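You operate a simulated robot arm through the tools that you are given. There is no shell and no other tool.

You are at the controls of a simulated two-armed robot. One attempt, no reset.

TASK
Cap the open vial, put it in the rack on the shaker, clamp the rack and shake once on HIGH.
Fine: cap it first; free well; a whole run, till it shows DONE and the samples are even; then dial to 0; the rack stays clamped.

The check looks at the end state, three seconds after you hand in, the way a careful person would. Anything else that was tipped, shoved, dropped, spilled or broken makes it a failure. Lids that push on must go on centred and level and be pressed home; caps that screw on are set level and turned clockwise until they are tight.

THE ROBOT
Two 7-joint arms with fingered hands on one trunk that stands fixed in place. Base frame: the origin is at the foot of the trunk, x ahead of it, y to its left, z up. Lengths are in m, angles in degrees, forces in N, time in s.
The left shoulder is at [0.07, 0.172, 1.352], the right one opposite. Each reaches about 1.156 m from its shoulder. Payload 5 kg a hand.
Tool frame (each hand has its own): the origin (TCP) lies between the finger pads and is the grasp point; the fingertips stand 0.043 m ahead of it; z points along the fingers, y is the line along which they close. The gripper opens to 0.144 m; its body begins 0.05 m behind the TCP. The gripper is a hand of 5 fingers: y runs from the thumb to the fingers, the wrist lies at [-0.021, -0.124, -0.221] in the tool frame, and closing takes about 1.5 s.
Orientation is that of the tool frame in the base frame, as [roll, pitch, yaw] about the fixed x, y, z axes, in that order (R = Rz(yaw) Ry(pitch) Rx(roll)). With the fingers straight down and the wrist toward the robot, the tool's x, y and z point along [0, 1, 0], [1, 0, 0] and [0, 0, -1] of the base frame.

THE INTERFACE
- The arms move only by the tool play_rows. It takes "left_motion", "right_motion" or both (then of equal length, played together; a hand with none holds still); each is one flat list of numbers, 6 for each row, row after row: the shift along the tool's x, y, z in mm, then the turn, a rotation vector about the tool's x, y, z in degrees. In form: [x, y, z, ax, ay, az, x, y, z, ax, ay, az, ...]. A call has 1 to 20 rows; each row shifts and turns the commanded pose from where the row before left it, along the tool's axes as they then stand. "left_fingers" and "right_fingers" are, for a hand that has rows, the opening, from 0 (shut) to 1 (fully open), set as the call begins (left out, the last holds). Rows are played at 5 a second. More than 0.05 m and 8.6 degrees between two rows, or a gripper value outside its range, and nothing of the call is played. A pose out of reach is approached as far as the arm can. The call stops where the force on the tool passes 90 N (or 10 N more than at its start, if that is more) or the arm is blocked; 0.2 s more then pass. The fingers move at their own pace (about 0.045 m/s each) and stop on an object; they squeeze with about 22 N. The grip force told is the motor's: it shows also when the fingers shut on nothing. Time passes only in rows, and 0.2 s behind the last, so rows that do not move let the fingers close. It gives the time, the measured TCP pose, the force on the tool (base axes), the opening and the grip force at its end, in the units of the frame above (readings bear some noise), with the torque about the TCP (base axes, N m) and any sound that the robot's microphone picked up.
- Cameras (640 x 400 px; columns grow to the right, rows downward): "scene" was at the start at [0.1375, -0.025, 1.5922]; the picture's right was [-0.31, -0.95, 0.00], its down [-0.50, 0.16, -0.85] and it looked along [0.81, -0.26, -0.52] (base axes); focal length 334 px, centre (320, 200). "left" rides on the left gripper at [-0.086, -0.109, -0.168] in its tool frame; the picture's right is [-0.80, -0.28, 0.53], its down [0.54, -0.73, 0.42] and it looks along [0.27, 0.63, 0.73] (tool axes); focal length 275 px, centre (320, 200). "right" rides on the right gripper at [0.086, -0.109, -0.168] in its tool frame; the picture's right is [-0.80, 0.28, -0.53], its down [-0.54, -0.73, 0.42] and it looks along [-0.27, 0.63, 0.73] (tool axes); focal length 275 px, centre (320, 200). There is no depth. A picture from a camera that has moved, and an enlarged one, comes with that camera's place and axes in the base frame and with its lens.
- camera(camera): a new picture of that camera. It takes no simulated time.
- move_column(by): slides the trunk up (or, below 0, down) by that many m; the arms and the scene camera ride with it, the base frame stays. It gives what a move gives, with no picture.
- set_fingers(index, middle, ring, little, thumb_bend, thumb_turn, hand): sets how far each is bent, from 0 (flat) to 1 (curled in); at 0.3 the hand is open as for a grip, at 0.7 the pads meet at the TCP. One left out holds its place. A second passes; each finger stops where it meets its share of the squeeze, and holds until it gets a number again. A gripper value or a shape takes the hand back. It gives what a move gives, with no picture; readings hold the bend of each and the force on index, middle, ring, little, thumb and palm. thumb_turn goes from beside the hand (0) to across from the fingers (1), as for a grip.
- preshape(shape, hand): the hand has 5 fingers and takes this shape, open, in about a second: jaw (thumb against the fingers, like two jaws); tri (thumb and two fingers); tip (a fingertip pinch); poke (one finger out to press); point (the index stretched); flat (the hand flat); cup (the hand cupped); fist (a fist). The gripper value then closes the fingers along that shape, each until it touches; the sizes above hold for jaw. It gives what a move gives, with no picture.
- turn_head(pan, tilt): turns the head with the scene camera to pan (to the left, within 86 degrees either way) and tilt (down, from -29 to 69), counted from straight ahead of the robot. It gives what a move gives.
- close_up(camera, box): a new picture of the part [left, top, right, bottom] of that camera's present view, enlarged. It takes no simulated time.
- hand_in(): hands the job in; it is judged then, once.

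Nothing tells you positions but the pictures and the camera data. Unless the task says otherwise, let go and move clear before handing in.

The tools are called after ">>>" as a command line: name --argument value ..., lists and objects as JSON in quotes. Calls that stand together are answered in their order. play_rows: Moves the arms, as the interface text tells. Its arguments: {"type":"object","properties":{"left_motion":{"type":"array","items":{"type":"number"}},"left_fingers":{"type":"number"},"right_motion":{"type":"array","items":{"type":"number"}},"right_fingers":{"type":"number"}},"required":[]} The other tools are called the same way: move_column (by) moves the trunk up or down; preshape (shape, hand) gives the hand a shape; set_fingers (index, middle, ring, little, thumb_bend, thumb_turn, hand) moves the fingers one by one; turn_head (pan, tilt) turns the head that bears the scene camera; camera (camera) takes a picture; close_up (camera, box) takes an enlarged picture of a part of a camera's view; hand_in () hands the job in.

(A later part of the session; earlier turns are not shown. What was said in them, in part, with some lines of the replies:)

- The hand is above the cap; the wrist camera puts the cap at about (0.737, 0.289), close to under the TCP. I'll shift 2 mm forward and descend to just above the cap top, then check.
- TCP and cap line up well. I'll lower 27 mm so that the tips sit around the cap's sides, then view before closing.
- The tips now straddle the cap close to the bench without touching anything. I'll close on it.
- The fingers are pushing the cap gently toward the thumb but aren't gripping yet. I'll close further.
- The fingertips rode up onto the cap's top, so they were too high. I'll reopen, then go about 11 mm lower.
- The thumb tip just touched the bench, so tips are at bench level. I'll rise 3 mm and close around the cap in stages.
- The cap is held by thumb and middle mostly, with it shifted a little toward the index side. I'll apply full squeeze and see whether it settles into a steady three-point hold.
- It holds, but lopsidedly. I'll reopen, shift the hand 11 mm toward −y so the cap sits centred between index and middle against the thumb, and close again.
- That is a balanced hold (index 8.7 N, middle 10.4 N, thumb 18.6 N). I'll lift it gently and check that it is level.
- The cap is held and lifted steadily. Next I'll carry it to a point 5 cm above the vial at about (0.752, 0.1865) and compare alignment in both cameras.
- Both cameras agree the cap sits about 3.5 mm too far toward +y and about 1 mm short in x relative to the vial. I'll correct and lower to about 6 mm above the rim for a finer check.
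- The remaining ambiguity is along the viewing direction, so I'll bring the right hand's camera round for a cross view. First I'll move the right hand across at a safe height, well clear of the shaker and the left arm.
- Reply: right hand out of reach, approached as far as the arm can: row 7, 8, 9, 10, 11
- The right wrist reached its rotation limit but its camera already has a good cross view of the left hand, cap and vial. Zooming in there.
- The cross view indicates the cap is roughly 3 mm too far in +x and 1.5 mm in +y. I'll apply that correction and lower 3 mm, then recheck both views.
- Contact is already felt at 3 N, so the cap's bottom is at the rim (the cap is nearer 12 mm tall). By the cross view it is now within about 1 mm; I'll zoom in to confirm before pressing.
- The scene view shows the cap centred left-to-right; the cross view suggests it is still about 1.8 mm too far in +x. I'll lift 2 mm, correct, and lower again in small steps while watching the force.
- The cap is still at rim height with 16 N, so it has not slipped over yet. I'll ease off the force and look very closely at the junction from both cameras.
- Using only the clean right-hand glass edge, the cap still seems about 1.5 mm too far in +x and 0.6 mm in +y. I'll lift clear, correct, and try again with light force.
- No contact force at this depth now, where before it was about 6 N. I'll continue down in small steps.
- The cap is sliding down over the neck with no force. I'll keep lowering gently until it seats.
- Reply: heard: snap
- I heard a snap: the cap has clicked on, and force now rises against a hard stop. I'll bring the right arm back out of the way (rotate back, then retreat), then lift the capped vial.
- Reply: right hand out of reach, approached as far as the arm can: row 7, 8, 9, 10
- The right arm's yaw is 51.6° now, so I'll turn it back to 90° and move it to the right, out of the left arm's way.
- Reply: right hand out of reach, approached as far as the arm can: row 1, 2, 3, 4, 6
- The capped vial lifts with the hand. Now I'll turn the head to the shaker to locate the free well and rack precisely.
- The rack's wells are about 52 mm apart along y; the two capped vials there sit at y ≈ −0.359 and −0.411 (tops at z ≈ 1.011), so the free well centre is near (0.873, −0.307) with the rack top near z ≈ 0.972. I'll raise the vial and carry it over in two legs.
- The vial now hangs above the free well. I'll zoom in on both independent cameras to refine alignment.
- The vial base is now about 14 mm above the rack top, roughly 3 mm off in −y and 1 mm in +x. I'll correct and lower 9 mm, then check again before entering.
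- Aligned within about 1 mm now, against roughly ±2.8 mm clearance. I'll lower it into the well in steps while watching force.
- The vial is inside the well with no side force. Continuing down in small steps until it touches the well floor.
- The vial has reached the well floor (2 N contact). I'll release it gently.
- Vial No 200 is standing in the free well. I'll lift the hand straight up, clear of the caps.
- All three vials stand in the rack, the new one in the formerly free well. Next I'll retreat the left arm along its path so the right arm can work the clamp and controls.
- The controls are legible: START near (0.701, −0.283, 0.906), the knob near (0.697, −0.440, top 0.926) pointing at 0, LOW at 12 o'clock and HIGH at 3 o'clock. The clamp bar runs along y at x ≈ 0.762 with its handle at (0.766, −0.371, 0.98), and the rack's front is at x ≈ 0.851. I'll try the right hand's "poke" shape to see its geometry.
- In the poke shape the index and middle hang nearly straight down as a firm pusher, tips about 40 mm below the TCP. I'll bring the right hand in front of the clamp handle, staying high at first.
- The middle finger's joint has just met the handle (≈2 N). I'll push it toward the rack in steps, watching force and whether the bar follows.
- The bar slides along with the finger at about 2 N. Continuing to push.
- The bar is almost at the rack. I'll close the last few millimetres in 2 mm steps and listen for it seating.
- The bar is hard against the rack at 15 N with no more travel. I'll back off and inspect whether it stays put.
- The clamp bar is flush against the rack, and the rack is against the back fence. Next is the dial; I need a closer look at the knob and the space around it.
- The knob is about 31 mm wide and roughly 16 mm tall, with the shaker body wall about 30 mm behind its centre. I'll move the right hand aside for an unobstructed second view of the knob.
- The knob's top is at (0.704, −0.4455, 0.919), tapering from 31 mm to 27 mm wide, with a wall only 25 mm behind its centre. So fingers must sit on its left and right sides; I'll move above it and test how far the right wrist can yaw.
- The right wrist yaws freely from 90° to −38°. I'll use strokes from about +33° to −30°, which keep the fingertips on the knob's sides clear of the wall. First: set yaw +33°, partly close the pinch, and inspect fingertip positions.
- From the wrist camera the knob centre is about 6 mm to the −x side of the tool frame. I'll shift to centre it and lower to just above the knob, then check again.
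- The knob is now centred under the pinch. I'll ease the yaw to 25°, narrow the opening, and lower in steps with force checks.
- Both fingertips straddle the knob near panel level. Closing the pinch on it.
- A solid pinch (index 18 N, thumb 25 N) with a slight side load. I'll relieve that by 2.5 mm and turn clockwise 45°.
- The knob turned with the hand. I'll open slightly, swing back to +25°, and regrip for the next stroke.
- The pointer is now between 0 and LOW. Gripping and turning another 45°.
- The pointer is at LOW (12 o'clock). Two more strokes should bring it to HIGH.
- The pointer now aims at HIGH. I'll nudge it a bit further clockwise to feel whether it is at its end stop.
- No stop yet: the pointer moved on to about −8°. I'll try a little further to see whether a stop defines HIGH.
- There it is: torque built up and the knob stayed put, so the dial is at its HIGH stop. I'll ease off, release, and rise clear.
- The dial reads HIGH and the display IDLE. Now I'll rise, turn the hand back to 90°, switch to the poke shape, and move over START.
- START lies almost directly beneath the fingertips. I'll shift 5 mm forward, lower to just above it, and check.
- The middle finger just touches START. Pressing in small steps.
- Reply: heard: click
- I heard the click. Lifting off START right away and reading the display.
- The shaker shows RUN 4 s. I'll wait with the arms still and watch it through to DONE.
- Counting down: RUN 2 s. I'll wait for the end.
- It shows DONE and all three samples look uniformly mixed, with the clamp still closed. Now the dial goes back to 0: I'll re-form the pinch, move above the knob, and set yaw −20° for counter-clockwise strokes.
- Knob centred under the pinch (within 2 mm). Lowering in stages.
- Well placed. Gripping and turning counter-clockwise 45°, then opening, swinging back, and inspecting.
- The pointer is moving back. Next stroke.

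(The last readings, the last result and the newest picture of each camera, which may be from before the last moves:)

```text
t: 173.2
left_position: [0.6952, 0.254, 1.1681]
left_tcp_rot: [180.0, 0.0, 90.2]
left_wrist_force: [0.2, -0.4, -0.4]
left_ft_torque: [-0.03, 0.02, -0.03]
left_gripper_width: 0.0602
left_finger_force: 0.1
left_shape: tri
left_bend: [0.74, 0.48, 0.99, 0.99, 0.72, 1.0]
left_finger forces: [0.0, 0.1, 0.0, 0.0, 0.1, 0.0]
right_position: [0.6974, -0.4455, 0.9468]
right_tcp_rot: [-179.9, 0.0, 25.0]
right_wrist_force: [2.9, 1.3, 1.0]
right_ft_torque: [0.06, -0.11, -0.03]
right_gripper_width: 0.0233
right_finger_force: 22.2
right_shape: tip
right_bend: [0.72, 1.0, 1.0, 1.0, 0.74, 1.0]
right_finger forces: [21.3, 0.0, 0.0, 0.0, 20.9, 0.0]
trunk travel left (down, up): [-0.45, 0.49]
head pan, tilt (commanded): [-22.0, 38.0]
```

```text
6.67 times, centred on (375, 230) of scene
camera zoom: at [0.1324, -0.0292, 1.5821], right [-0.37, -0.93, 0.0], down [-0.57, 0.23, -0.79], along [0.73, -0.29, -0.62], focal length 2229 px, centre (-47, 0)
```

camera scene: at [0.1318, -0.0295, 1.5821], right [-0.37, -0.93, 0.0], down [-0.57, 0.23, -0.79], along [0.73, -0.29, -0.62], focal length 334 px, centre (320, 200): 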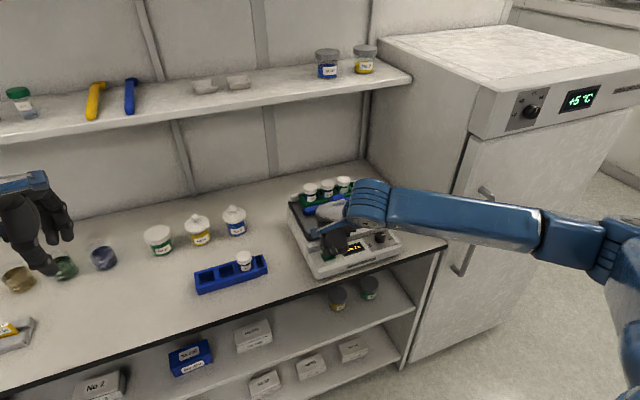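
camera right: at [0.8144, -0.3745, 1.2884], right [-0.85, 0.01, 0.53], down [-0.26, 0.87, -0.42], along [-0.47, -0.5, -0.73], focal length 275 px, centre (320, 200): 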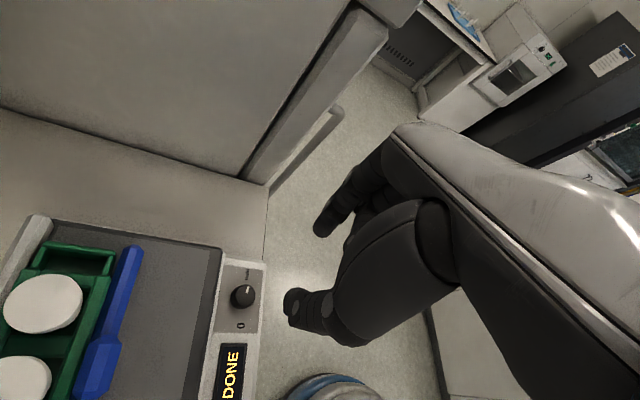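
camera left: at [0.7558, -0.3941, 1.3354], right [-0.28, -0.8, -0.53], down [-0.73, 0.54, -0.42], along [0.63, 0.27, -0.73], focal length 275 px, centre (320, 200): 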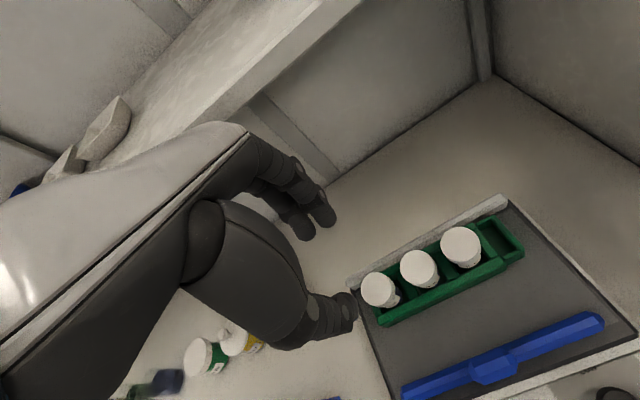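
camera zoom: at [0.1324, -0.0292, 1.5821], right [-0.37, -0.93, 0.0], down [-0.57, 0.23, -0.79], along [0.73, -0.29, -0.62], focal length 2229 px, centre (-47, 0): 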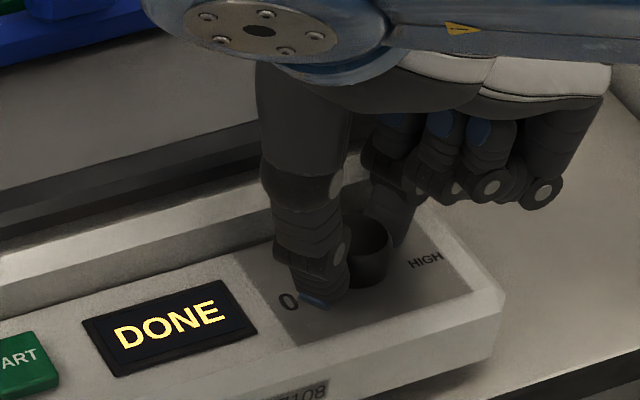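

The pointer is at about 160°, nearly at 0. One more stroke, ending on the stop.

>>> play_rows --right_motion '[0, 0, 0, 0, 0, 0, 0, 0, 0, 0, 0, 0, 0, 0, 0, 0, 0, 0, 0, 0, 0, 0, 0, 0, 0, 0, 0, 0, 0, 7.5, 0, 0, 0, 0, 0, 7.5, 0, 0, 0, 0, 0, 7.5, 0, 0, 0, 0, 0, 7.5, 0, 0, 0, 0, 0, 7.5, 0, 0, 0, 0, 0, 7.5, 0, 0, 0, 0, 0, 0]' --right_fingers 0.32

>>> play_rows --right_motion '[0, 0, 0, 0, 0, 0, 0, 0, 0, 0, 0, 0, 0, 0, 0, 0, 0, 0, 0, 0, 0, 0, 0, 0, 0, 0, 0, 0, 0, 0, 0, 0, 0, 0, 0, -4, 0, 0, 0, 0, 0, -4, 0, 0, 0, 0, 0, -4, 0, 0, 0, 0, 0, -4, 0, 0, 0, 0, 0, -4, 0, 0, 0, 0, 0, 0]' --right_fingers 0.05

>>> close_up --camera "right" --box '[240, 200, 400, 320]'

>>> close_up --camera "scene" --box '[350, 210, 406, 250]'

```text
t: 175.6
left_position: [0.6949, 0.2546, 1.1666]
left_tcp_rot: [-179.9, 0.0, 90.1]
left_wrist_force: [-0.5, -0.6, 1.3]
left_ft_torque: [0.01, -0.03, 0.03]
left_gripper_width: 0.0602
left_finger_force: 0.2
left_shape: tri
left_bend: [0.74, 0.48, 0.99, 0.99, 0.72, 1.0]
left_finger forces: [0.0, 0.0, 0.1, 0.0, 0.0, 0.0]
right_position: [0.6964, -0.4473, 0.9473]
right_tcp_rot: [180.0, 0.0, -20.3]
right_wrist_force: [0.4, 0.0, -0.1]
right_ft_torque: [0.04, 0.01, 0.01]
right_gripper_width: 0.046
right_finger_force: 0.0
right_shape: tip
right_bend: [0.73, 0.98, 0.99, 0.99, 0.74, 1.0]
right_finger forces: [0.1, 0.1, 0.1, 0.0, 0.0, 0.0]
trunk travel left (down, up): [-0.45, 0.49]
head pan, tilt (commanded): [-22.0, 38.0]
```

```text
t: 178.0
left_position: [0.6962, 0.2549, 1.1672]
left_tcp_rot: [180.0, 0.0, 90.1]
left_wrist_force: [0.0, 0.5, 0.0]
left_ft_torque: [0.02, -0.02, -0.03]
left_gripper_width: 0.0604
left_finger_force: 0.1
left_shape: tri
left_bend: [0.74, 0.48, 0.99, 0.99, 0.72, 1.0]
left_finger forces: [0.0, 0.0, 0.1, 0.0, 0.0, 0.0]
right_position: [0.6967, -0.4458, 0.9477]
right_tcp_rot: [-180.0, -0.1, 0.1]
right_wrist_force: [1.3, 2.0, 0.9]
right_ft_torque: [0.1, -0.05, -0.01]
right_gripper_width: 0.0233
right_finger_force: 22.0
right_shape: tip
right_bend: [0.72, 1.0, 1.0, 1.0, 0.74, 1.0]
right_finger forces: [19.5, 0.1, 0.1, 0.0, 21.4, 0.0]
trunk travel left (down, up): [-0.45, 0.49]
head pan, tilt (commanded): [-22.0, 38.0]
```

```text
3.33 times, centred on (320, 260) of right
camera zoom: at [0.783, -0.3376, 1.114], right [-0.8, -0.28, 0.53], down [-0.54, 0.73, -0.42], along [-0.27, -0.63, -0.73], focal length 918 px, centre (320, 0)
```

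zoom: 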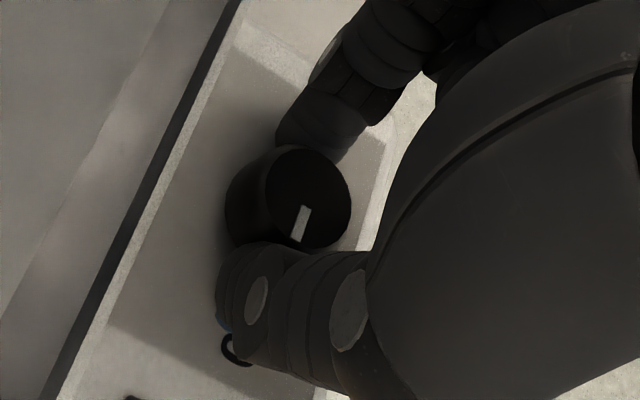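

```text
10.00 times, centred on (378, 230) of scene
camera zoom: at [0.1324, -0.0291, 1.5821], right [-0.37, -0.93, 0.0], down [-0.57, 0.23, -0.79], along [0.73, -0.29, -0.62], focal length 3344 px, centre (-260, -100)
```

zoom: 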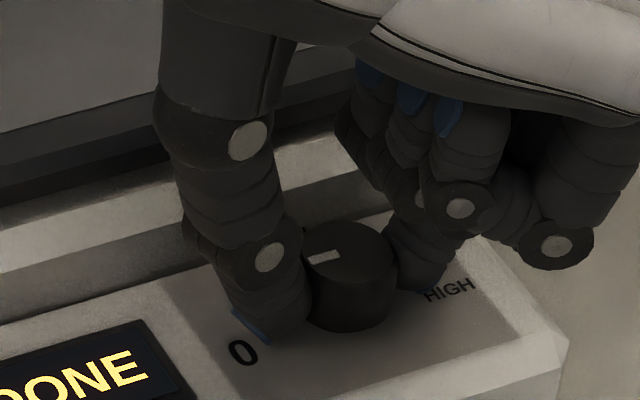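

The pointer matches its original 0 orientation closely. I'll nudge a few degrees more to feel the stop.

>>> play_rows --right_motion '[0, 0, 0, 0, 0, -3, 0, 0, 0, 0, 0, -3, 0, 0, 0, 0, 0, 0]'

>>> close_up --camera "scene" --box '[350, 210, 406, 250]'

>>> close_up --camera "right" --box '[240, 200, 400, 320]'

```text
t: 178.8
left_position: [0.695, 0.2541, 1.1677]
left_tcp_rot: [180.0, 0.1, 90.1]
left_wrist_force: [0.7, -1.0, -0.4]
left_ft_torque: [0.02, 0.04, 0.02]
left_gripper_width: 0.06
left_finger_force: 0.1
left_shape: tri
left_bend: [0.74, 0.48, 0.99, 0.99, 0.72, 1.0]
left_finger forces: [0.1, 0.0, 0.0, 0.0, 0.1, 0.1]
right_position: [0.697, -0.4469, 0.9481]
right_tcp_rot: [180.0, 0.0, 5.9]
right_wrist_force: [3.1, 1.8, 0.4]
right_ft_torque: [0.02, -0.1, 0.0]
right_gripper_width: 0.0234
right_finger_force: 22.2
right_shape: tip
right_bend: [0.72, 1.0, 1.0, 1.0, 0.74, 1.0]
right_finger forces: [20.0, 0.0, 0.1, 0.0, 20.8, 0.0]
trunk travel left (down, up): [-0.45, 0.49]
head pan, tilt (commanded): [-22.0, 38.0]
```

```text
10.00 times, centred on (378, 230) of scene
camera zoom: at [0.1323, -0.0293, 1.582], right [-0.37, -0.93, 0.0], down [-0.57, 0.23, -0.79], along [0.73, -0.29, -0.62], focal length 3344 px, centre (-260, -100)
```

zoom: 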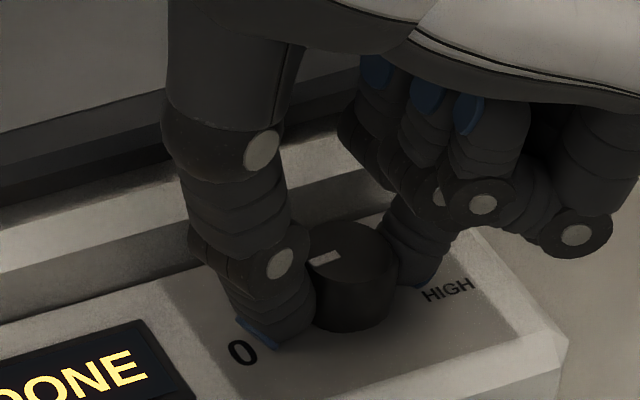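

```text
3.33 times, centred on (320, 260) of right
camera zoom: at [0.7712, -0.3292, 1.1141], right [-0.76, -0.37, 0.53], down [-0.62, 0.67, -0.42], along [-0.2, -0.65, -0.73], focal length 918 px, centre (320, 0)
```

zoom: 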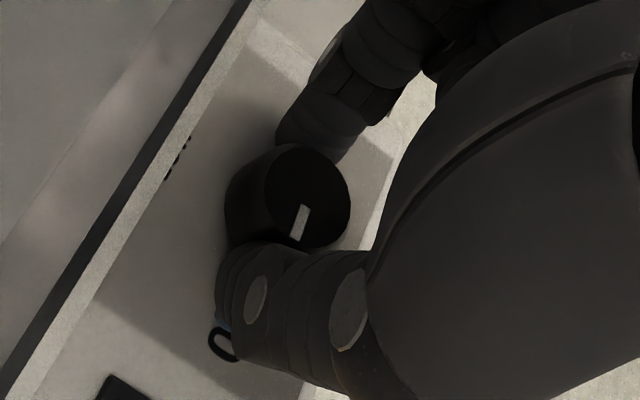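

>>> play_rows --right_motion '[0, 0, 0, 0, 0, -3, 0, 0, 0, 0, 0, -2, 0, 0, 0, 0, 0, 0]'

>>> close_up --camera "scene" --box '[370, 222, 402, 246]'

>>> close_up --camera "right" --box '[240, 200, 400, 320]'

```text
t: 179.6
left_position: [0.6958, 0.254, 1.167]
left_tcp_rot: [179.9, 0.0, 90.1]
left_wrist_force: [0.2, 1.2, -1.0]
left_ft_torque: [-0.03, 0.04, 0.01]
left_gripper_width: 0.0605
left_finger_force: 0.0
left_shape: tri
left_bend: [0.74, 0.48, 0.99, 0.99, 0.72, 1.0]
left_finger forces: [0.1, 0.0, 0.0, 0.0, 0.0, 0.0]
right_position: [0.6974, -0.447, 0.9475]
right_tcp_rot: [-180.0, 0.0, 11.0]
right_wrist_force: [2.3, 2.1, -0.5]
right_ft_torque: [0.07, -0.06, -0.02]
right_gripper_width: 0.0235
right_finger_force: 21.9
right_shape: tip
right_bend: [0.72, 1.0, 1.0, 1.0, 0.74, 1.0]
right_finger forces: [20.0, 0.0, 0.1, 0.0, 21.2, 0.0]
trunk travel left (down, up): [-0.45, 0.49]
head pan, tilt (commanded): [-22.0, 38.0]
```

```text
16.00 times, centred on (386, 234) of scene
camera zoom: at [0.1324, -0.0293, 1.582], right [-0.37, -0.93, 0.0], down [-0.57, 0.23, -0.79], along [0.73, -0.29, -0.62], focal length 5350 px, centre (-736, -344)
```

zoom: 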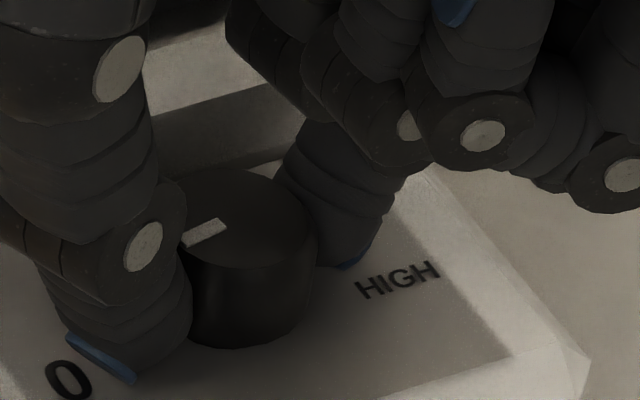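

```text
3.33 times, centred on (320, 260) of right
camera zoom: at [0.7608, -0.3233, 1.1141], right [-0.73, -0.43, 0.53], down [-0.67, 0.61, -0.42], along [-0.14, -0.67, -0.73], focal length 918 px, centre (320, 0)
```

zoom: 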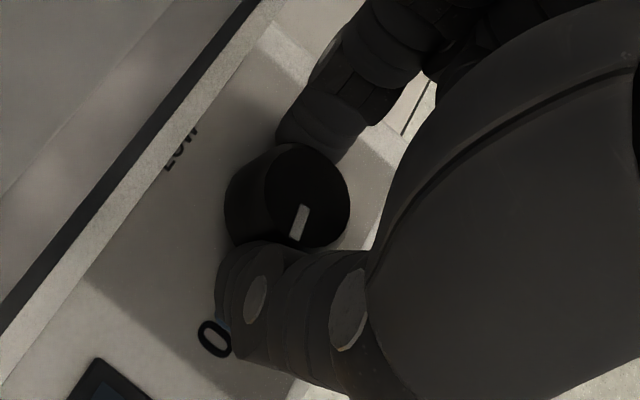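

No stop here, and by the scene view the pointer is now roughly 15° past where 0 was originally. I'll turn back 10° and compare at high zoom with the original pointer angle.

>>> play_rows --right_motion '[0, 0, 0, 0, 0, 3, 0, 0, 0, 0, 0, 3, 0, 0, 0, 0, 0, 3, 0, 0, 0, 0, 0, 0]'

>>> close_up --camera "scene" --box '[356, 218, 412, 258]'

>>> close_up --camera "scene" --box '[370, 222, 402, 246]'

```text
t: 180.6
left_position: [0.6955, 0.2535, 1.1659]
left_tcp_rot: [-180.0, -0.1, 90.1]
left_wrist_force: [0.8, -0.6, 0.0]
left_ft_torque: [-0.02, -0.01, -0.02]
left_gripper_width: 0.0604
left_finger_force: 0.0
left_shape: tri
left_bend: [0.74, 0.48, 0.99, 0.99, 0.72, 1.0]
left_finger forces: [0.0, 0.1, 0.0, 0.1, 0.0, 0.1]
right_position: [0.697, -0.4459, 0.9475]
right_tcp_rot: [179.9, 0.0, 1.9]
right_wrist_force: [3.1, 2.0, -1.1]
right_ft_torque: [0.08, -0.1, 0.02]
right_gripper_width: 0.023
right_finger_force: 22.0
right_shape: tip
right_bend: [0.72, 1.0, 1.0, 1.0, 0.74, 1.0]
right_finger forces: [19.9, 0.0, 0.0, 0.0, 21.7, 0.0]
trunk travel left (down, up): [-0.45, 0.49]
head pan, tilt (commanded): [-22.0, 38.0]
```

```text
10.00 times, centred on (384, 238) of scene
camera zoom: at [0.1322, -0.0295, 1.5821], right [-0.37, -0.93, 0.0], down [-0.57, 0.23, -0.79], along [0.73, -0.29, -0.62], focal length 3344 px, centre (-320, -180)
```

zoom: 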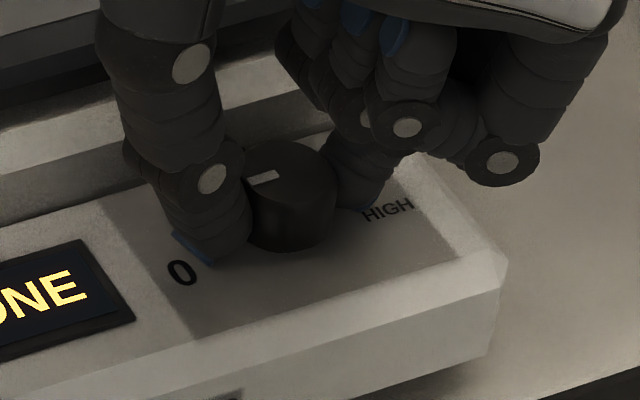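

```text
16.00 times, centred on (386, 234) of scene
camera zoom: at [0.1322, -0.0295, 1.5821], right [-0.37, -0.93, 0.0], down [-0.57, 0.23, -0.79], along [0.73, -0.29, -0.62], focal length 5350 px, centre (-736, -344)
```

zoom: 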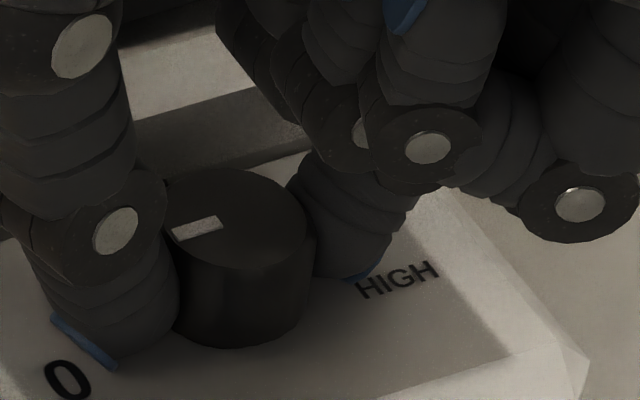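

The pointer now matches the original 0 orientation. I'll release gently and rise, then compare it with the starting picture.

>>> play_rows --right_motion '[0, 0, 0, 0, 0, 0, 0, 0, 0, 0, 0, 0, 0, 0, 0, 0, 0, 0, 0, 0, 0, 0, 0, 0, 0, 0, 0, 0, 0, 0, 0, 0, -10, 0, 0, 0, 0, 0, -20, 0, 0, 0, 0, 0, -30, 0, 0, 0, 0, 0, -40, 0, 0, 0, 0, 0, -40, 0, 0, 0, 0, 0, -20, 0, 0, 0]' --right_fingers 0.36

>>> close_up --camera "scene" --box '[356, 218, 412, 258]'

>>> close_up --camera "right" --box '[190, 240, 300, 340]'

```text
t: 183.0
left_position: [0.6951, 0.253, 1.1673]
left_tcp_rot: [-179.9, 0.0, 90.2]
left_wrist_force: [-0.5, -0.4, -0.2]
left_ft_torque: [-0.01, 0.01, -0.01]
left_gripper_width: 0.0602
left_finger_force: 0.0
left_shape: tri
left_bend: [0.74, 0.48, 0.99, 0.99, 0.72, 1.0]
left_finger forces: [0.1, 0.1, 0.1, 0.0, 0.0, 0.0]
right_position: [0.6972, -0.4467, 1.1066]
right_tcp_rot: [-180.0, 0.0, 2.0]
right_wrist_force: [-0.5, -0.5, -0.9]
right_ft_torque: [-0.04, -0.03, -0.01]
right_gripper_width: 0.0515
right_finger_force: 0.1
right_shape: tip
right_bend: [0.73, 0.98, 0.99, 0.99, 0.73, 1.0]
right_finger forces: [0.0, 0.0, 0.1, 0.0, 0.0, 0.0]
trunk travel left (down, up): [-0.45, 0.49]
head pan, tilt (commanded): [-22.0, 38.0]
```

```text
10.00 times, centred on (384, 238) of scene
camera zoom: at [0.1317, -0.0293, 1.582], right [-0.37, -0.93, 0.0], down [-0.57, 0.23, -0.79], along [0.73, -0.29, -0.62], focal length 3344 px, centre (-320, -180)
```

zoom: 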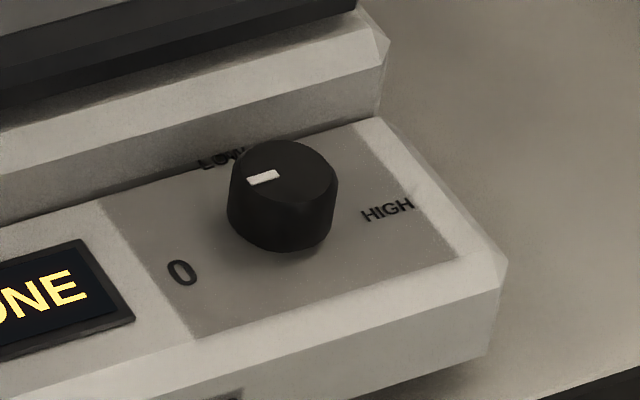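

```text
4.00 times, centred on (245, 290) of right
camera zoom: at [0.7782, -0.3343, 1.2739], right [-0.79, -0.31, 0.53], down [-0.57, 0.71, -0.42], along [-0.25, -0.64, -0.73], focal length 1101 px, centre (620, -160)
```

zoom: 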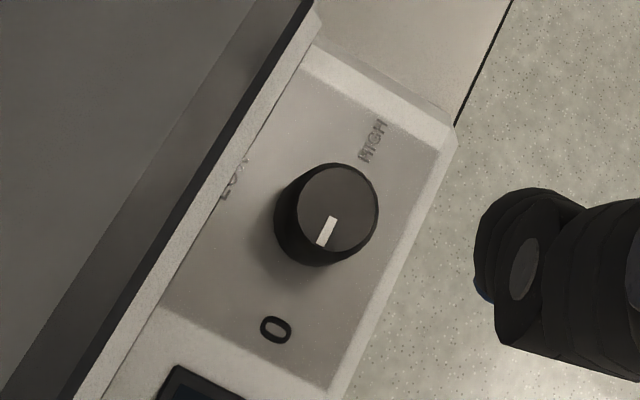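

The pointer aims right at the "0" label, but at the very start it sat a few degrees further counter-clockwise. I'll recreate my earlier wrist-camera viewpoint to compare exactly.

>>> play_rows --right_motion '[0, 0, 8, 0, 0, -7.8, 0, 0, 8, 0, 0, -7.8, 0, 0, 8, 0, 0, -7.8, 0, 0, 9.6, 0, 0, -7.7, 5, 2, 0, 0, 0, 0, 0, 0, 0, 0, 0, 0]'

>>> close_up --camera "right" --box '[220, 260, 316, 320]'

>>> close_up --camera "scene" --box '[356, 218, 412, 258]'

```text
t: 184.4
left_position: [0.6952, 0.2546, 1.1679]
left_tcp_rot: [180.0, -0.1, 90.1]
left_wrist_force: [0.1, 0.9, 0.0]
left_ft_torque: [0.01, 0.01, 0.01]
left_gripper_width: 0.0602
left_finger_force: 0.1
left_shape: tri
left_bend: [0.74, 0.48, 0.99, 0.99, 0.72, 1.0]
left_finger forces: [0.0, 0.1, 0.0, 0.0, 0.0, 0.1]
right_position: [0.7025, -0.4459, 1.0745]
right_tcp_rot: [180.0, 0.0, 33.1]
right_wrist_force: [0.7, 0.7, -0.2]
right_ft_torque: [0.05, 0.0, 0.0]
right_gripper_width: 0.0518
right_finger_force: 0.0
right_shape: tip
right_bend: [0.73, 0.98, 0.99, 0.99, 0.73, 1.0]
right_finger forces: [0.0, 0.0, 0.0, 0.0, 0.0, 0.0]
trunk travel left (down, up): [-0.45, 0.49]
head pan, tilt (commanded): [-22.0, 38.0]
```

```text
6.67 times, centred on (268, 290) of right
camera zoom: at [0.7147, -0.3072, 1.2403], right [-0.51, -0.67, 0.53], down [-0.85, 0.31, -0.42], along [0.12, -0.67, -0.73], focal length 1835 px, centre (667, -400)
```

zoom: 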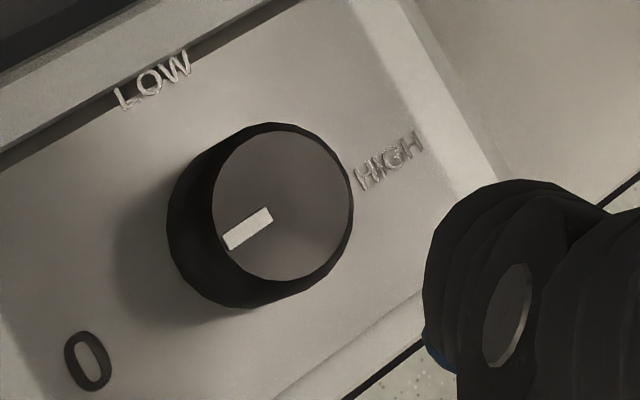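

```text
10.00 times, centred on (384, 238) of scene
camera zoom: at [0.1318, -0.0297, 1.5821], right [-0.37, -0.93, 0.0], down [-0.57, 0.23, -0.79], along [0.73, -0.29, -0.62], focal length 3344 px, centre (-320, -180)
```

zoom: 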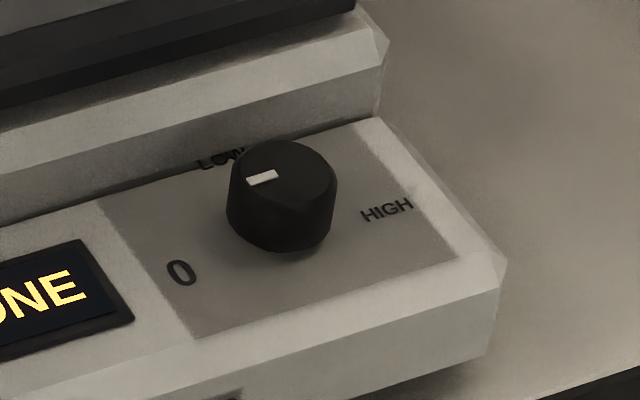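

Compared with the starting picture, the pointer needs about 11° more counter-clockwise. I'll go back down and make that small correction.

>>> play_rows --right_motion '[-5, -2, 0, 0, 0, 0, 0, 0, 0, 0, 0, 8.25, 0, 0, 0, 0, 0, 8.25, 0, 0, 0, 0, 0, 8.25, 0, 0, 0, 0, 0, 8.25, 0, 0, 40, 0, 0, 0, 0, 0, 40, 0, 0, 0, 0, 0, 25, 0, 0, 0, 0, 0, 0, 0, 0, 0]' --right_fingers 0.32

>>> close_up --camera "right" --box '[240, 200, 400, 320]'

>>> close_up --camera "scene" --box '[340, 200, 410, 260]'

```text
t: 186.4
left_position: [0.6953, 0.2526, 1.1666]
left_tcp_rot: [179.9, 0.0, 90.0]
left_wrist_force: [0.2, -0.2, -0.3]
left_ft_torque: [-0.02, 0.0, -0.01]
left_gripper_width: 0.0603
left_finger_force: 0.2
left_shape: tri
left_bend: [0.74, 0.48, 0.99, 0.99, 0.72, 1.0]
left_finger forces: [0.0, 0.0, 0.1, 0.0, 0.1, 0.0]
right_position: [0.6973, -0.4465, 0.9683]
right_tcp_rot: [-179.9, -0.1, 0.0]
right_wrist_force: [-0.6, -0.1, 0.0]
right_ft_torque: [0.03, 0.0, -0.02]
right_gripper_width: 0.047
right_finger_force: 0.0
right_shape: tip
right_bend: [0.73, 0.98, 0.99, 0.99, 0.74, 1.0]
right_finger forces: [0.1, 0.0, 0.0, 0.0, 0.1, 0.0]
trunk travel left (down, up): [-0.45, 0.49]
head pan, tilt (commanded): [-22.0, 38.0]
```

```text
3.33 times, centred on (320, 260) of right
camera zoom: at [0.7827, -0.3376, 1.1345], right [-0.8, -0.28, 0.53], down [-0.54, 0.73, -0.42], along [-0.27, -0.63, -0.73], focal length 918 px, centre (320, 0)
```

zoom: 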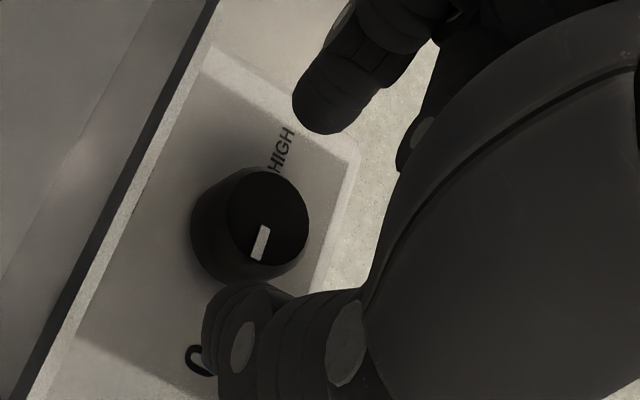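

```text
6.67 times, centred on (375, 230) of scene
camera zoom: at [0.1318, -0.0297, 1.5821], right [-0.37, -0.93, 0.0], down [-0.57, 0.23, -0.79], along [0.73, -0.29, -0.62], focal length 2229 px, centre (-47, 0)
```

zoom: 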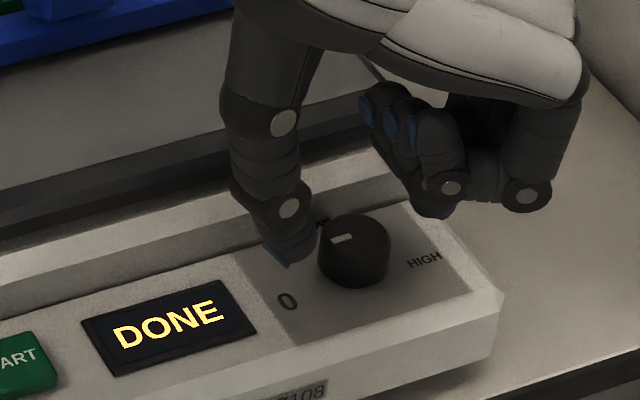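

>>> play_rows --right_motion '[0, 0, 7, 0, 0, 0, 0, 0, 7, 0, 0, 0, 0, 0, 6.5, 0, 0, 0, 0, 0, 0, 0, 0, 0]'

>>> play_rows --right_motion '[0, 0, 0, 0, 0, 0, 0, 0, 0, 0, 0, 0, 0, 0, 0, 0, 0, 0, 0, 0, 0, 0, 0, 0, 0, 0, 0, 0, 0, 0, 0, 0, 0, 0, 0, -3, 0, 0, 0, 0, 0, -3, 0, 0, 0, 0, 0, -3, 0, 0, 0, 0, 0, -2.5, 0, 0, 0, 0, 0, 0]' --right_fingers 0.05

>>> close_up --camera "scene" --box '[356, 218, 412, 258]'

>>> close_up --camera "right" --box '[240, 200, 400, 320]'

```text
t: 187.4
left_position: [0.6944, 0.2546, 1.167]
left_tcp_rot: [-179.9, 0.0, 90.1]
left_wrist_force: [-0.4, -0.3, 0.4]
left_ft_torque: [-0.01, 0.0, -0.02]
left_gripper_width: 0.0604
left_finger_force: 0.1
left_shape: tri
left_bend: [0.74, 0.48, 0.99, 0.99, 0.72, 1.0]
left_finger forces: [0.0, 0.1, 0.1, 0.0, 0.0, 0.0]
right_position: [0.6974, -0.4467, 0.9477]
right_tcp_rot: [-180.0, 0.0, 0.1]
right_wrist_force: [0.8, -0.6, -0.5]
right_ft_torque: [0.0, 0.04, 0.02]
right_gripper_width: 0.0469
right_finger_force: 0.1
right_shape: tip
right_bend: [0.73, 0.98, 0.99, 0.99, 0.74, 1.0]
right_finger forces: [0.0, 0.0, 0.1, 0.0, 0.0, 0.0]
trunk travel left (down, up): [-0.45, 0.49]
head pan, tilt (commanded): [-22.0, 38.0]
```

```text
t: 189.6
left_position: [0.6945, 0.2544, 1.1666]
left_tcp_rot: [180.0, 0.0, 90.2]
left_wrist_force: [-0.4, 0.3, -0.1]
left_ft_torque: [0.03, 0.0, 0.02]
left_gripper_width: 0.0603
left_finger_force: 0.0
left_shape: tri
left_bend: [0.74, 0.48, 0.99, 0.99, 0.72, 1.0]
left_finger forces: [0.0, 0.1, 0.0, 0.0, 0.1, 0.1]
right_position: [0.6974, -0.4464, 0.947]
right_tcp_rot: [180.0, 0.0, 11.6]
right_wrist_force: [-0.3, 1.4, -2.9]
right_ft_torque: [0.05, 0.02, -0.08]
right_gripper_width: 0.0233
right_finger_force: 21.7
right_shape: tip
right_bend: [0.72, 1.0, 1.0, 1.0, 0.74, 1.0]
right_finger forces: [19.2, 0.0, 0.0, 0.0, 20.5, 0.1]
trunk travel left (down, up): [-0.45, 0.49]
head pan, tilt (commanded): [-22.0, 38.0]
```

```text
10.00 times, centred on (384, 238) of scene
camera zoom: at [0.1324, -0.0295, 1.582], right [-0.37, -0.93, 0.0], down [-0.57, 0.23, -0.79], along [0.73, -0.29, -0.62], focal length 3344 px, centre (-320, -180)
```

zoom: 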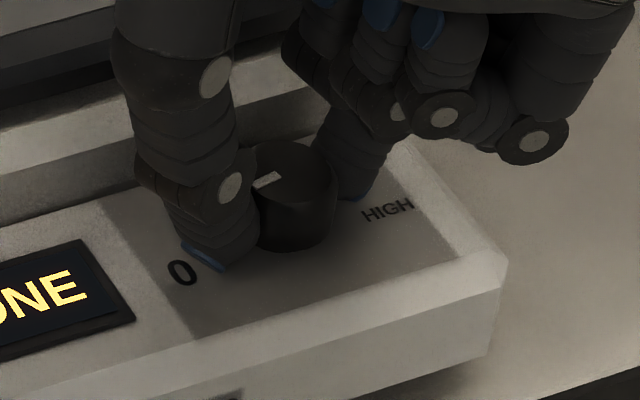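

```text
3.33 times, centred on (320, 260) of right
camera zoom: at [0.7595, -0.3227, 1.1147], right [-0.72, -0.44, 0.53], down [-0.68, 0.6, -0.42], along [-0.14, -0.67, -0.73], focal length 918 px, centre (320, 0)
```

zoom: 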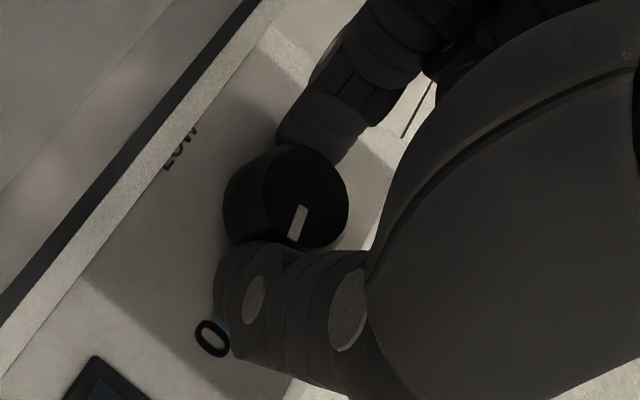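

A slight counter-torque suggests we've reached the 0 stop. Releasing and comparing from the reference viewpoint.

>>> play_rows --right_motion '[0, 0, 0, 0, 0, 0.5, 0, 0, 0, 0, 0, 0]'

>>> play_rows --right_motion '[0, 0, 0, 0, 0, 0, 0, 0, 0, 0, 0, 0, 0, 0, 0, 0, 0, 0, 0, 0, 0, 0, 0, 0, 0, 0, 0, 0, 0, 0, 0, 0, -10, 0, 0, 0, 0, 0, -20, 0, 0, 0, 0, 0, -30, 0, 0, 0, 0, 0, -40, 0, 0, -7.3, 0, 0, -27, 0, 0, -7.3, 0, 0, 0, 0, 0, -7.3, 5, 2, 0, 0, 0, 0, 0, 0, 0, 0, 0, 0]' --right_fingers 0.36

>>> close_up --camera "right" --box '[220, 260, 316, 320]'

>>> close_up --camera "scene" --box '[356, 218, 412, 258]'

```text
t: 190.2
left_position: [0.6956, 0.2536, 1.1661]
left_tcp_rot: [180.0, 0.0, 90.1]
left_wrist_force: [0.1, 0.4, -0.3]
left_ft_torque: [0.03, 0.01, 0.01]
left_gripper_width: 0.0603
left_finger_force: 0.1
left_shape: tri
left_bend: [0.74, 0.48, 0.99, 0.99, 0.72, 1.0]
left_finger forces: [0.1, 0.1, 0.0, 0.0, 0.0, 0.0]
right_position: [0.6959, -0.448, 0.9476]
right_tcp_rot: [180.0, 0.1, 11.1]
right_wrist_force: [-0.8, 1.9, -3.5]
right_ft_torque: [0.05, 0.0, -0.08]
right_gripper_width: 0.0236
right_finger_force: 22.2
right_shape: tip
right_bend: [0.72, 1.0, 1.0, 1.0, 0.74, 1.0]
right_finger forces: [18.7, 0.0, 0.0, 0.0, 21.0, 0.1]
trunk travel left (down, up): [-0.45, 0.49]
head pan, tilt (commanded): [-22.0, 38.0]
```

```text
t: 193.0
left_position: [0.6947, 0.2538, 1.1678]
left_tcp_rot: [-180.0, 0.0, 90.0]
left_wrist_force: [0.4, 0.0, -0.5]
left_ft_torque: [0.0, 0.01, -0.02]
left_gripper_width: 0.0604
left_finger_force: 0.1
left_shape: tri
left_bend: [0.74, 0.48, 0.99, 0.99, 0.72, 1.0]
left_finger forces: [0.1, 0.0, 0.0, 0.0, 0.0, 0.0]
right_position: [0.7013, -0.4462, 1.0756]
right_tcp_rot: [-180.0, 0.0, 33.0]
right_wrist_force: [-0.7, 1.2, 0.6]
right_ft_torque: [0.01, 0.01, 0.01]
right_gripper_width: 0.0516
right_finger_force: 0.0
right_shape: tip
right_bend: [0.73, 0.98, 0.99, 0.99, 0.73, 1.0]
right_finger forces: [0.0, 0.0, 0.0, 0.0, 0.1, 0.0]
trunk travel left (down, up): [-0.45, 0.49]
head pan, tilt (commanded): [-22.0, 38.0]
```

```text
6.67 times, centred on (268, 290) of right
camera zoom: at [0.7144, -0.3076, 1.2427], right [-0.51, -0.67, 0.53], down [-0.85, 0.31, -0.42], along [0.12, -0.67, -0.73], focal length 1835 px, centre (667, -400)
```

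zoom: 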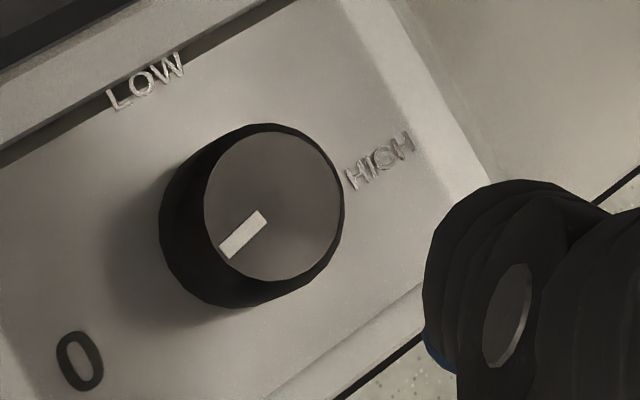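

```text
10.00 times, centred on (384, 238) of scene
camera zoom: at [0.1317, -0.0297, 1.5821], right [-0.37, -0.93, 0.0], down [-0.57, 0.23, -0.79], along [0.73, -0.29, -0.62], focal length 3344 px, centre (-320, -180)
```

zoom: 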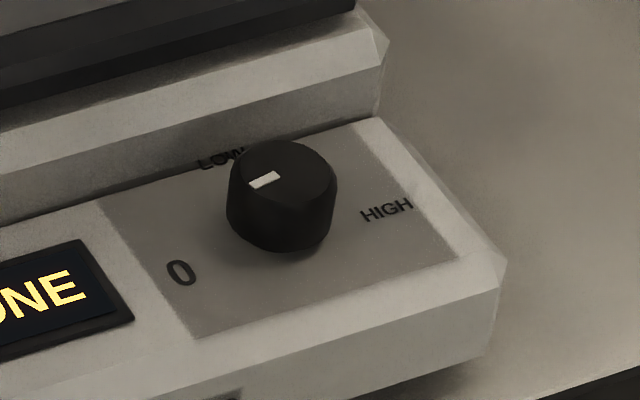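

The pointer is back at its original 0 position. Now I'll retract the right arm, raise the left arm, and do a final inspection of everything.

>>> play_rows --right_motion '[0, 0, -30, 0, 0, 0, 0, 0, -40, 0, 0, 0, 0, 0, -40, 0, 0, 0, 0, 0, 0, 0, 0, -8.15, 0, 0, 0, 0, 0, -8.15, 0, 0, 0, 0, 0, -8.15, 0, 0, 0, 0, 0, -8.15, 0, 0, 0, 0, 0, -8.15, 0, 0, 0, 0, 0, -8.15, 0, 0, 0, 0, 0, -8.1, 0, -40, -10, 0, 0, 0, 0, -40, -10, 0, 0, 0, 0, -40, -10, 0, 0, 0, 0, -30, -10, 0, 0, 0]'

>>> play_rows --left_motion '[0, -20, -30, 0, 0, 0, 0, -20, -30, 0, 0, 0, 0, -20, -20, 0, 0, 0, 0, 0, 0, 0, 0, 0]'

>>> camera --camera "scene"

>>> close_up --camera "scene" --box '[280, 165, 420, 270]'

>>> camera --camera "right"

```text
t: 196.0
left_position: [0.6934, 0.2553, 1.1693]
left_tcp_rot: [179.8, 0.1, 90.1]
left_wrist_force: [-0.3, 0.4, 0.7]
left_ft_torque: [-0.03, -0.07, 0.03]
left_gripper_width: 0.0604
left_finger_force: 0.1
left_shape: tri
left_bend: [0.74, 0.48, 0.99, 0.99, 0.72, 1.0]
left_finger forces: [0.0, 0.1, 0.0, 0.0, 0.1, 0.0]
right_position: [0.5512, -0.4443, 1.2264]
right_tcp_rot: [179.9, 0.0, 90.0]
right_wrist_force: [-0.2, 0.2, 0.0]
right_ft_torque: [-0.03, -0.04, -0.01]
right_gripper_width: 0.0518
right_finger_force: 0.0
right_shape: tip
right_bend: [0.73, 0.98, 0.99, 0.99, 0.73, 1.0]
right_finger forces: [0.1, 0.0, 0.1, 0.1, 0.0, 0.1]
trunk travel left (down, up): [-0.45, 0.49]
head pan, tilt (commanded): [-22.0, 38.0]
```

```text
t: 197.0
left_position: [0.6349, 0.2526, 1.2471]
left_tcp_rot: [180.0, 0.1, 90.1]
left_wrist_force: [0.8, 0.4, 0.5]
left_ft_torque: [0.0, 0.01, 0.01]
left_gripper_width: 0.0602
left_finger_force: 0.1
left_shape: tri
left_bend: [0.74, 0.48, 0.99, 0.99, 0.72, 1.0]
left_finger forces: [0.1, 0.1, 0.0, 0.0, 0.0, 0.1]
right_position: [0.5532, -0.4448, 1.2246]
right_tcp_rot: [180.0, 0.0, 89.9]
right_wrist_force: [0.4, 0.8, -1.1]
right_ft_torque: [-0.04, 0.0, -0.01]
right_gripper_width: 0.0518
right_finger_force: 0.0
right_shape: tip
right_bend: [0.73, 0.98, 0.99, 0.99, 0.73, 1.0]
right_finger forces: [0.0, 0.1, 0.1, 0.0, 0.0, 0.0]
trunk travel left (down, up): [-0.45, 0.49]
head pan, tilt (commanded): [-22.0, 38.0]
```

```text
taken
camera scene: at [0.1322, -0.0294, 1.582], right [-0.37, -0.93, 0.0], down [-0.57, 0.23, -0.79], along [0.73, -0.29, -0.62], focal length 334 px, centre (320, 200)
```

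scene: 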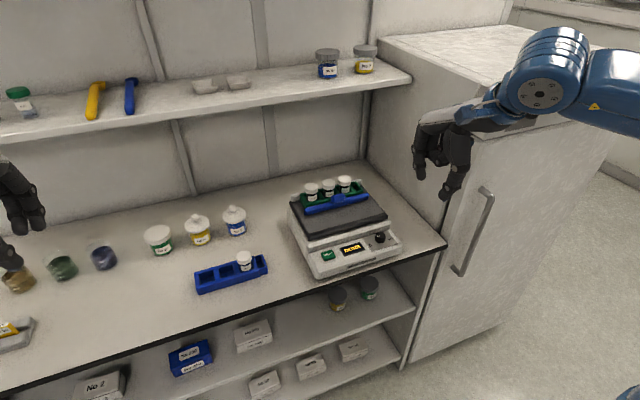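

```text
3.81 times, centred on (350, 218) of scene
camera zoom: at [0.1322, -0.0294, 1.582], right [-0.37, -0.93, 0.0], down [-0.57, 0.23, -0.79], along [0.73, -0.29, -0.62], focal length 1274 px, centre (206, 133)
```

zoom: 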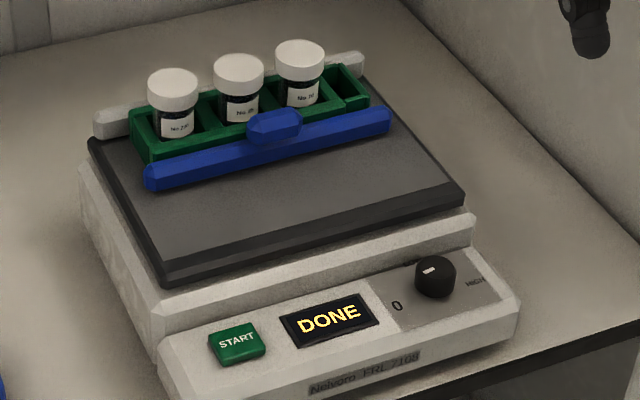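

```text
taken
camera right: at [0.4443, -0.358, 1.3925], right [0.28, -0.8, 0.53], down [-0.73, -0.54, -0.42], along [0.63, -0.27, -0.73], focal length 275 px, centre (320, 200)
```

right: 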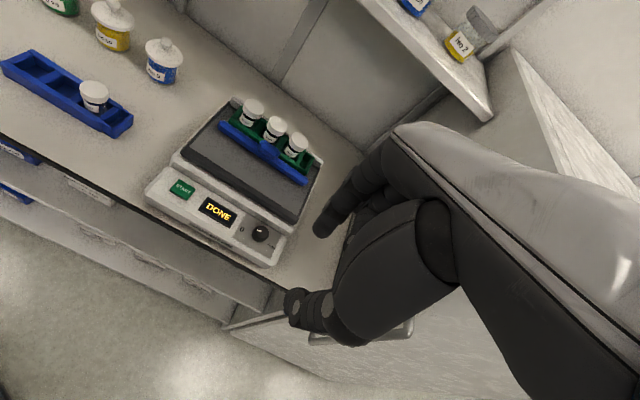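

Everything looks in order. A last close check of the samples, the clamp contact and the left work area.

>>> close_up --camera "scene" --box '[296, 172, 364, 214]'

>>> close_up --camera "right" --box '[220, 90, 330, 190]'

>>> turn_head --pan 15 --tilt 42

>>> camera --camera "scene"

```text
9.41 times, centred on (330, 193) of scene
camera zoom: at [0.1322, -0.0294, 1.582], right [-0.37, -0.93, 0.0], down [-0.57, 0.23, -0.79], along [0.73, -0.29, -0.62], focal length 3147 px, centre (226, 266)
```

zoom: 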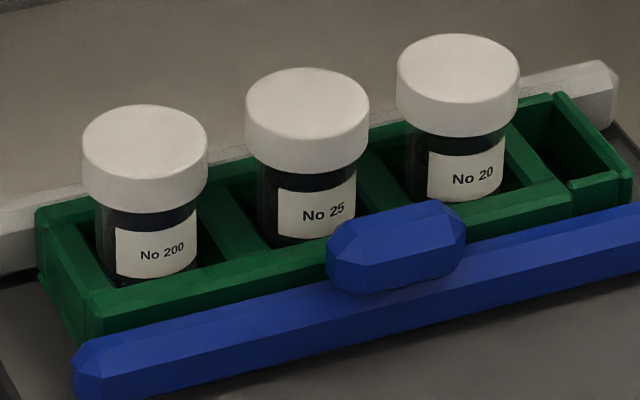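

```text
4.00 times, centred on (275, 140) of right
camera zoom: at [0.4443, -0.358, 1.3925], right [0.28, -0.8, 0.53], down [-0.73, -0.54, -0.42], along [0.63, -0.27, -0.73], focal length 1101 px, centre (500, 440)
```

zoom: 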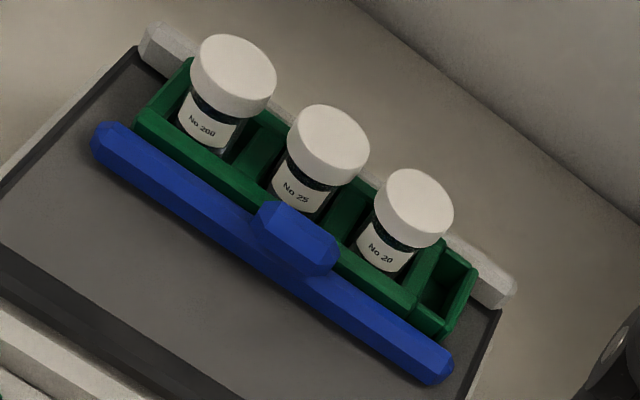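

```text
t: 198.0
left_position: [0.6348, 0.2532, 1.2469]
left_tcp_rot: [-180.0, -0.1, 90.1]
left_wrist_force: [0.4, -0.8, 0.3]
left_ft_torque: [-0.01, 0.02, 0.01]
left_gripper_width: 0.0602
left_finger_force: 0.1
left_shape: tri
left_bend: [0.74, 0.48, 0.99, 0.99, 0.72, 1.0]
left_finger forces: [0.0, 0.0, 0.0, 0.0, 0.0, 0.0]
right_position: [0.5522, -0.4449, 1.2246]
right_tcp_rot: [-180.0, 0.0, 90.0]
right_wrist_force: [-0.1, -1.1, 0.0]
right_ft_torque: [0.01, 0.03, 0.02]
right_gripper_width: 0.0519
right_finger_force: 0.0
right_shape: tip
right_bend: [0.73, 0.98, 0.99, 0.99, 0.73, 1.0]
right_finger forces: [0.0, 0.0, 0.1, 0.0, 0.0, 0.1]
trunk travel left (down, up): [-0.45, 0.49]
head pan, tilt (commanded): [15.0, 42.0]
```

```text
taken
camera scene: at [0.1326, 0.0243, 1.5762], right [0.26, -0.97, 0.0], down [-0.65, -0.17, -0.74], along [0.72, 0.19, -0.67], focal length 334 px, centre (320, 200)
```

scene: 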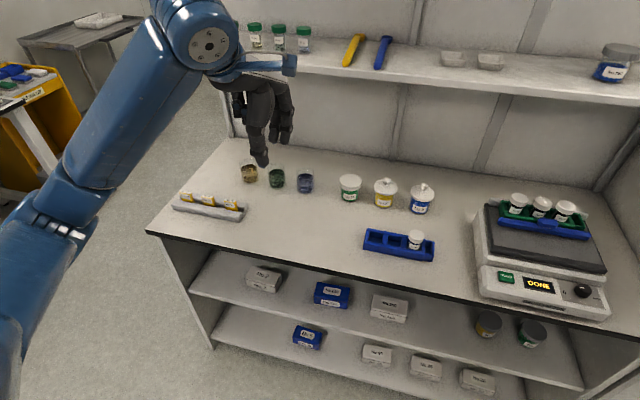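

>>> turn_head --pan -22 --tilt 38

>>> close_up --camera "scene" --box '[300, 180, 332, 204]'

>>> close_up --camera "scene" --box '[318, 176, 354, 200]'

>>> close_up --camera "right" --box '[230, 95, 278, 135]'

```text
t: 199.0
left_position: [0.6349, 0.2526, 1.2466]
left_tcp_rot: [-180.0, 0.0, 90.2]
left_wrist_force: [-0.3, 0.0, 0.4]
left_ft_torque: [0.0, 0.03, 0.0]
left_gripper_width: 0.0602
left_finger_force: 0.1
left_shape: tri
left_bend: [0.74, 0.48, 0.99, 0.99, 0.72, 1.0]
left_finger forces: [0.0, 0.1, 0.0, 0.0, 0.0, 0.1]
right_position: [0.5523, -0.444, 1.2262]
right_tcp_rot: [-180.0, 0.0, 90.0]
right_wrist_force: [0.3, -0.5, -0.5]
right_ft_torque: [0.02, 0.02, 0.05]
right_gripper_width: 0.0518
right_finger_force: 0.1
right_shape: tip
right_bend: [0.73, 0.98, 0.99, 0.99, 0.73, 1.0]
right_finger forces: [0.1, 0.0, 0.0, 0.0, 0.0, 0.1]
trunk travel left (down, up): [-0.45, 0.49]
head pan, tilt (commanded): [-22.0, 38.0]
```

```text
16.00 times, centred on (316, 192) of scene
camera zoom: at [0.1319, -0.0295, 1.5821], right [-0.37, -0.93, 0.0], down [-0.57, 0.23, -0.79], along [0.73, -0.29, -0.62], focal length 5350 px, centre (384, 328)
```

zoom: 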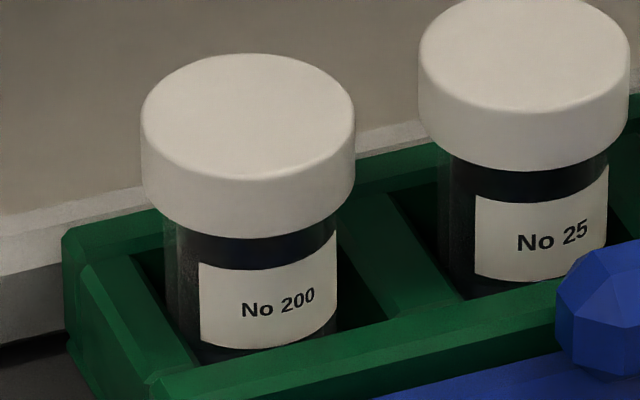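

```text
16.00 times, centred on (336, 188) of scene
camera zoom: at [0.1319, -0.0295, 1.5821], right [-0.37, -0.93, 0.0], down [-0.57, 0.23, -0.79], along [0.73, -0.29, -0.62], focal length 5350 px, centre (64, 392)
```

zoom: 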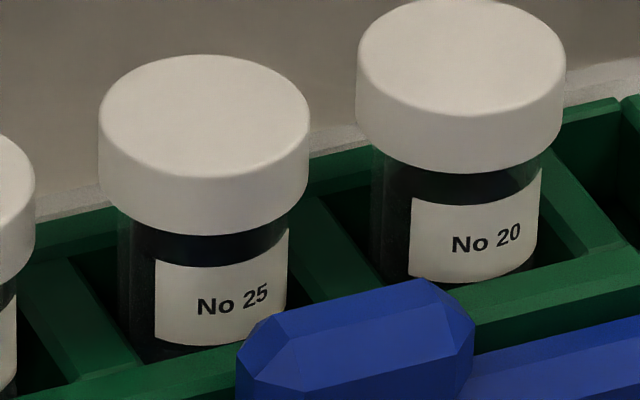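

```text
10.00 times, centred on (254, 115) of right
camera zoom: at [0.4439, -0.3582, 1.3926], right [0.28, -0.8, 0.53], down [-0.73, -0.54, -0.42], along [0.63, -0.27, -0.73], focal length 2753 px, centre (980, 1050)
```

zoom: 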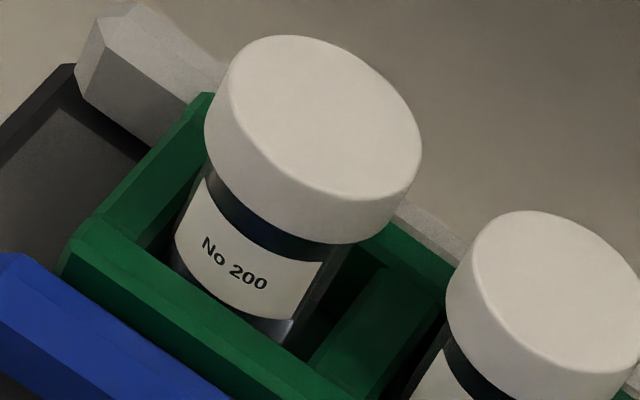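

The vial is capped level and stands upright with the other two in the clamped rack. All three samples look uniform, the display shows DONE, the dial is at 0 and both hands are clear, so I'm handing in.

>>> hand_in

```text
The job is handed in.
```

I finished the job and handed it in. The judging result hasn't come back to me.

- **Capping:** I pushed the cap onto vial No 200 and heard it snap on. It sits level like its neighbours.
- **Rack:** The vial went into the free well of the green rack on the shaker, with a 2 N touch on the well floor.
- **Clamp:** I pushed the blue bar against the front of the rack to about 15 N. It made no latch sound, but it stayed flush against the rack through the run and is still there.
- **Shake:** I turned the dial to its end stop at HIGH and pressed START once. The display counted down to DONE. All three samples now look evenly dark.
- **Dial:** I turned it back to 0. It may sit up to about 4° short of its exact starting angle.

Nothing else on the bench looked tipped, moved or spilled in the last pictures. Both hands were clear.
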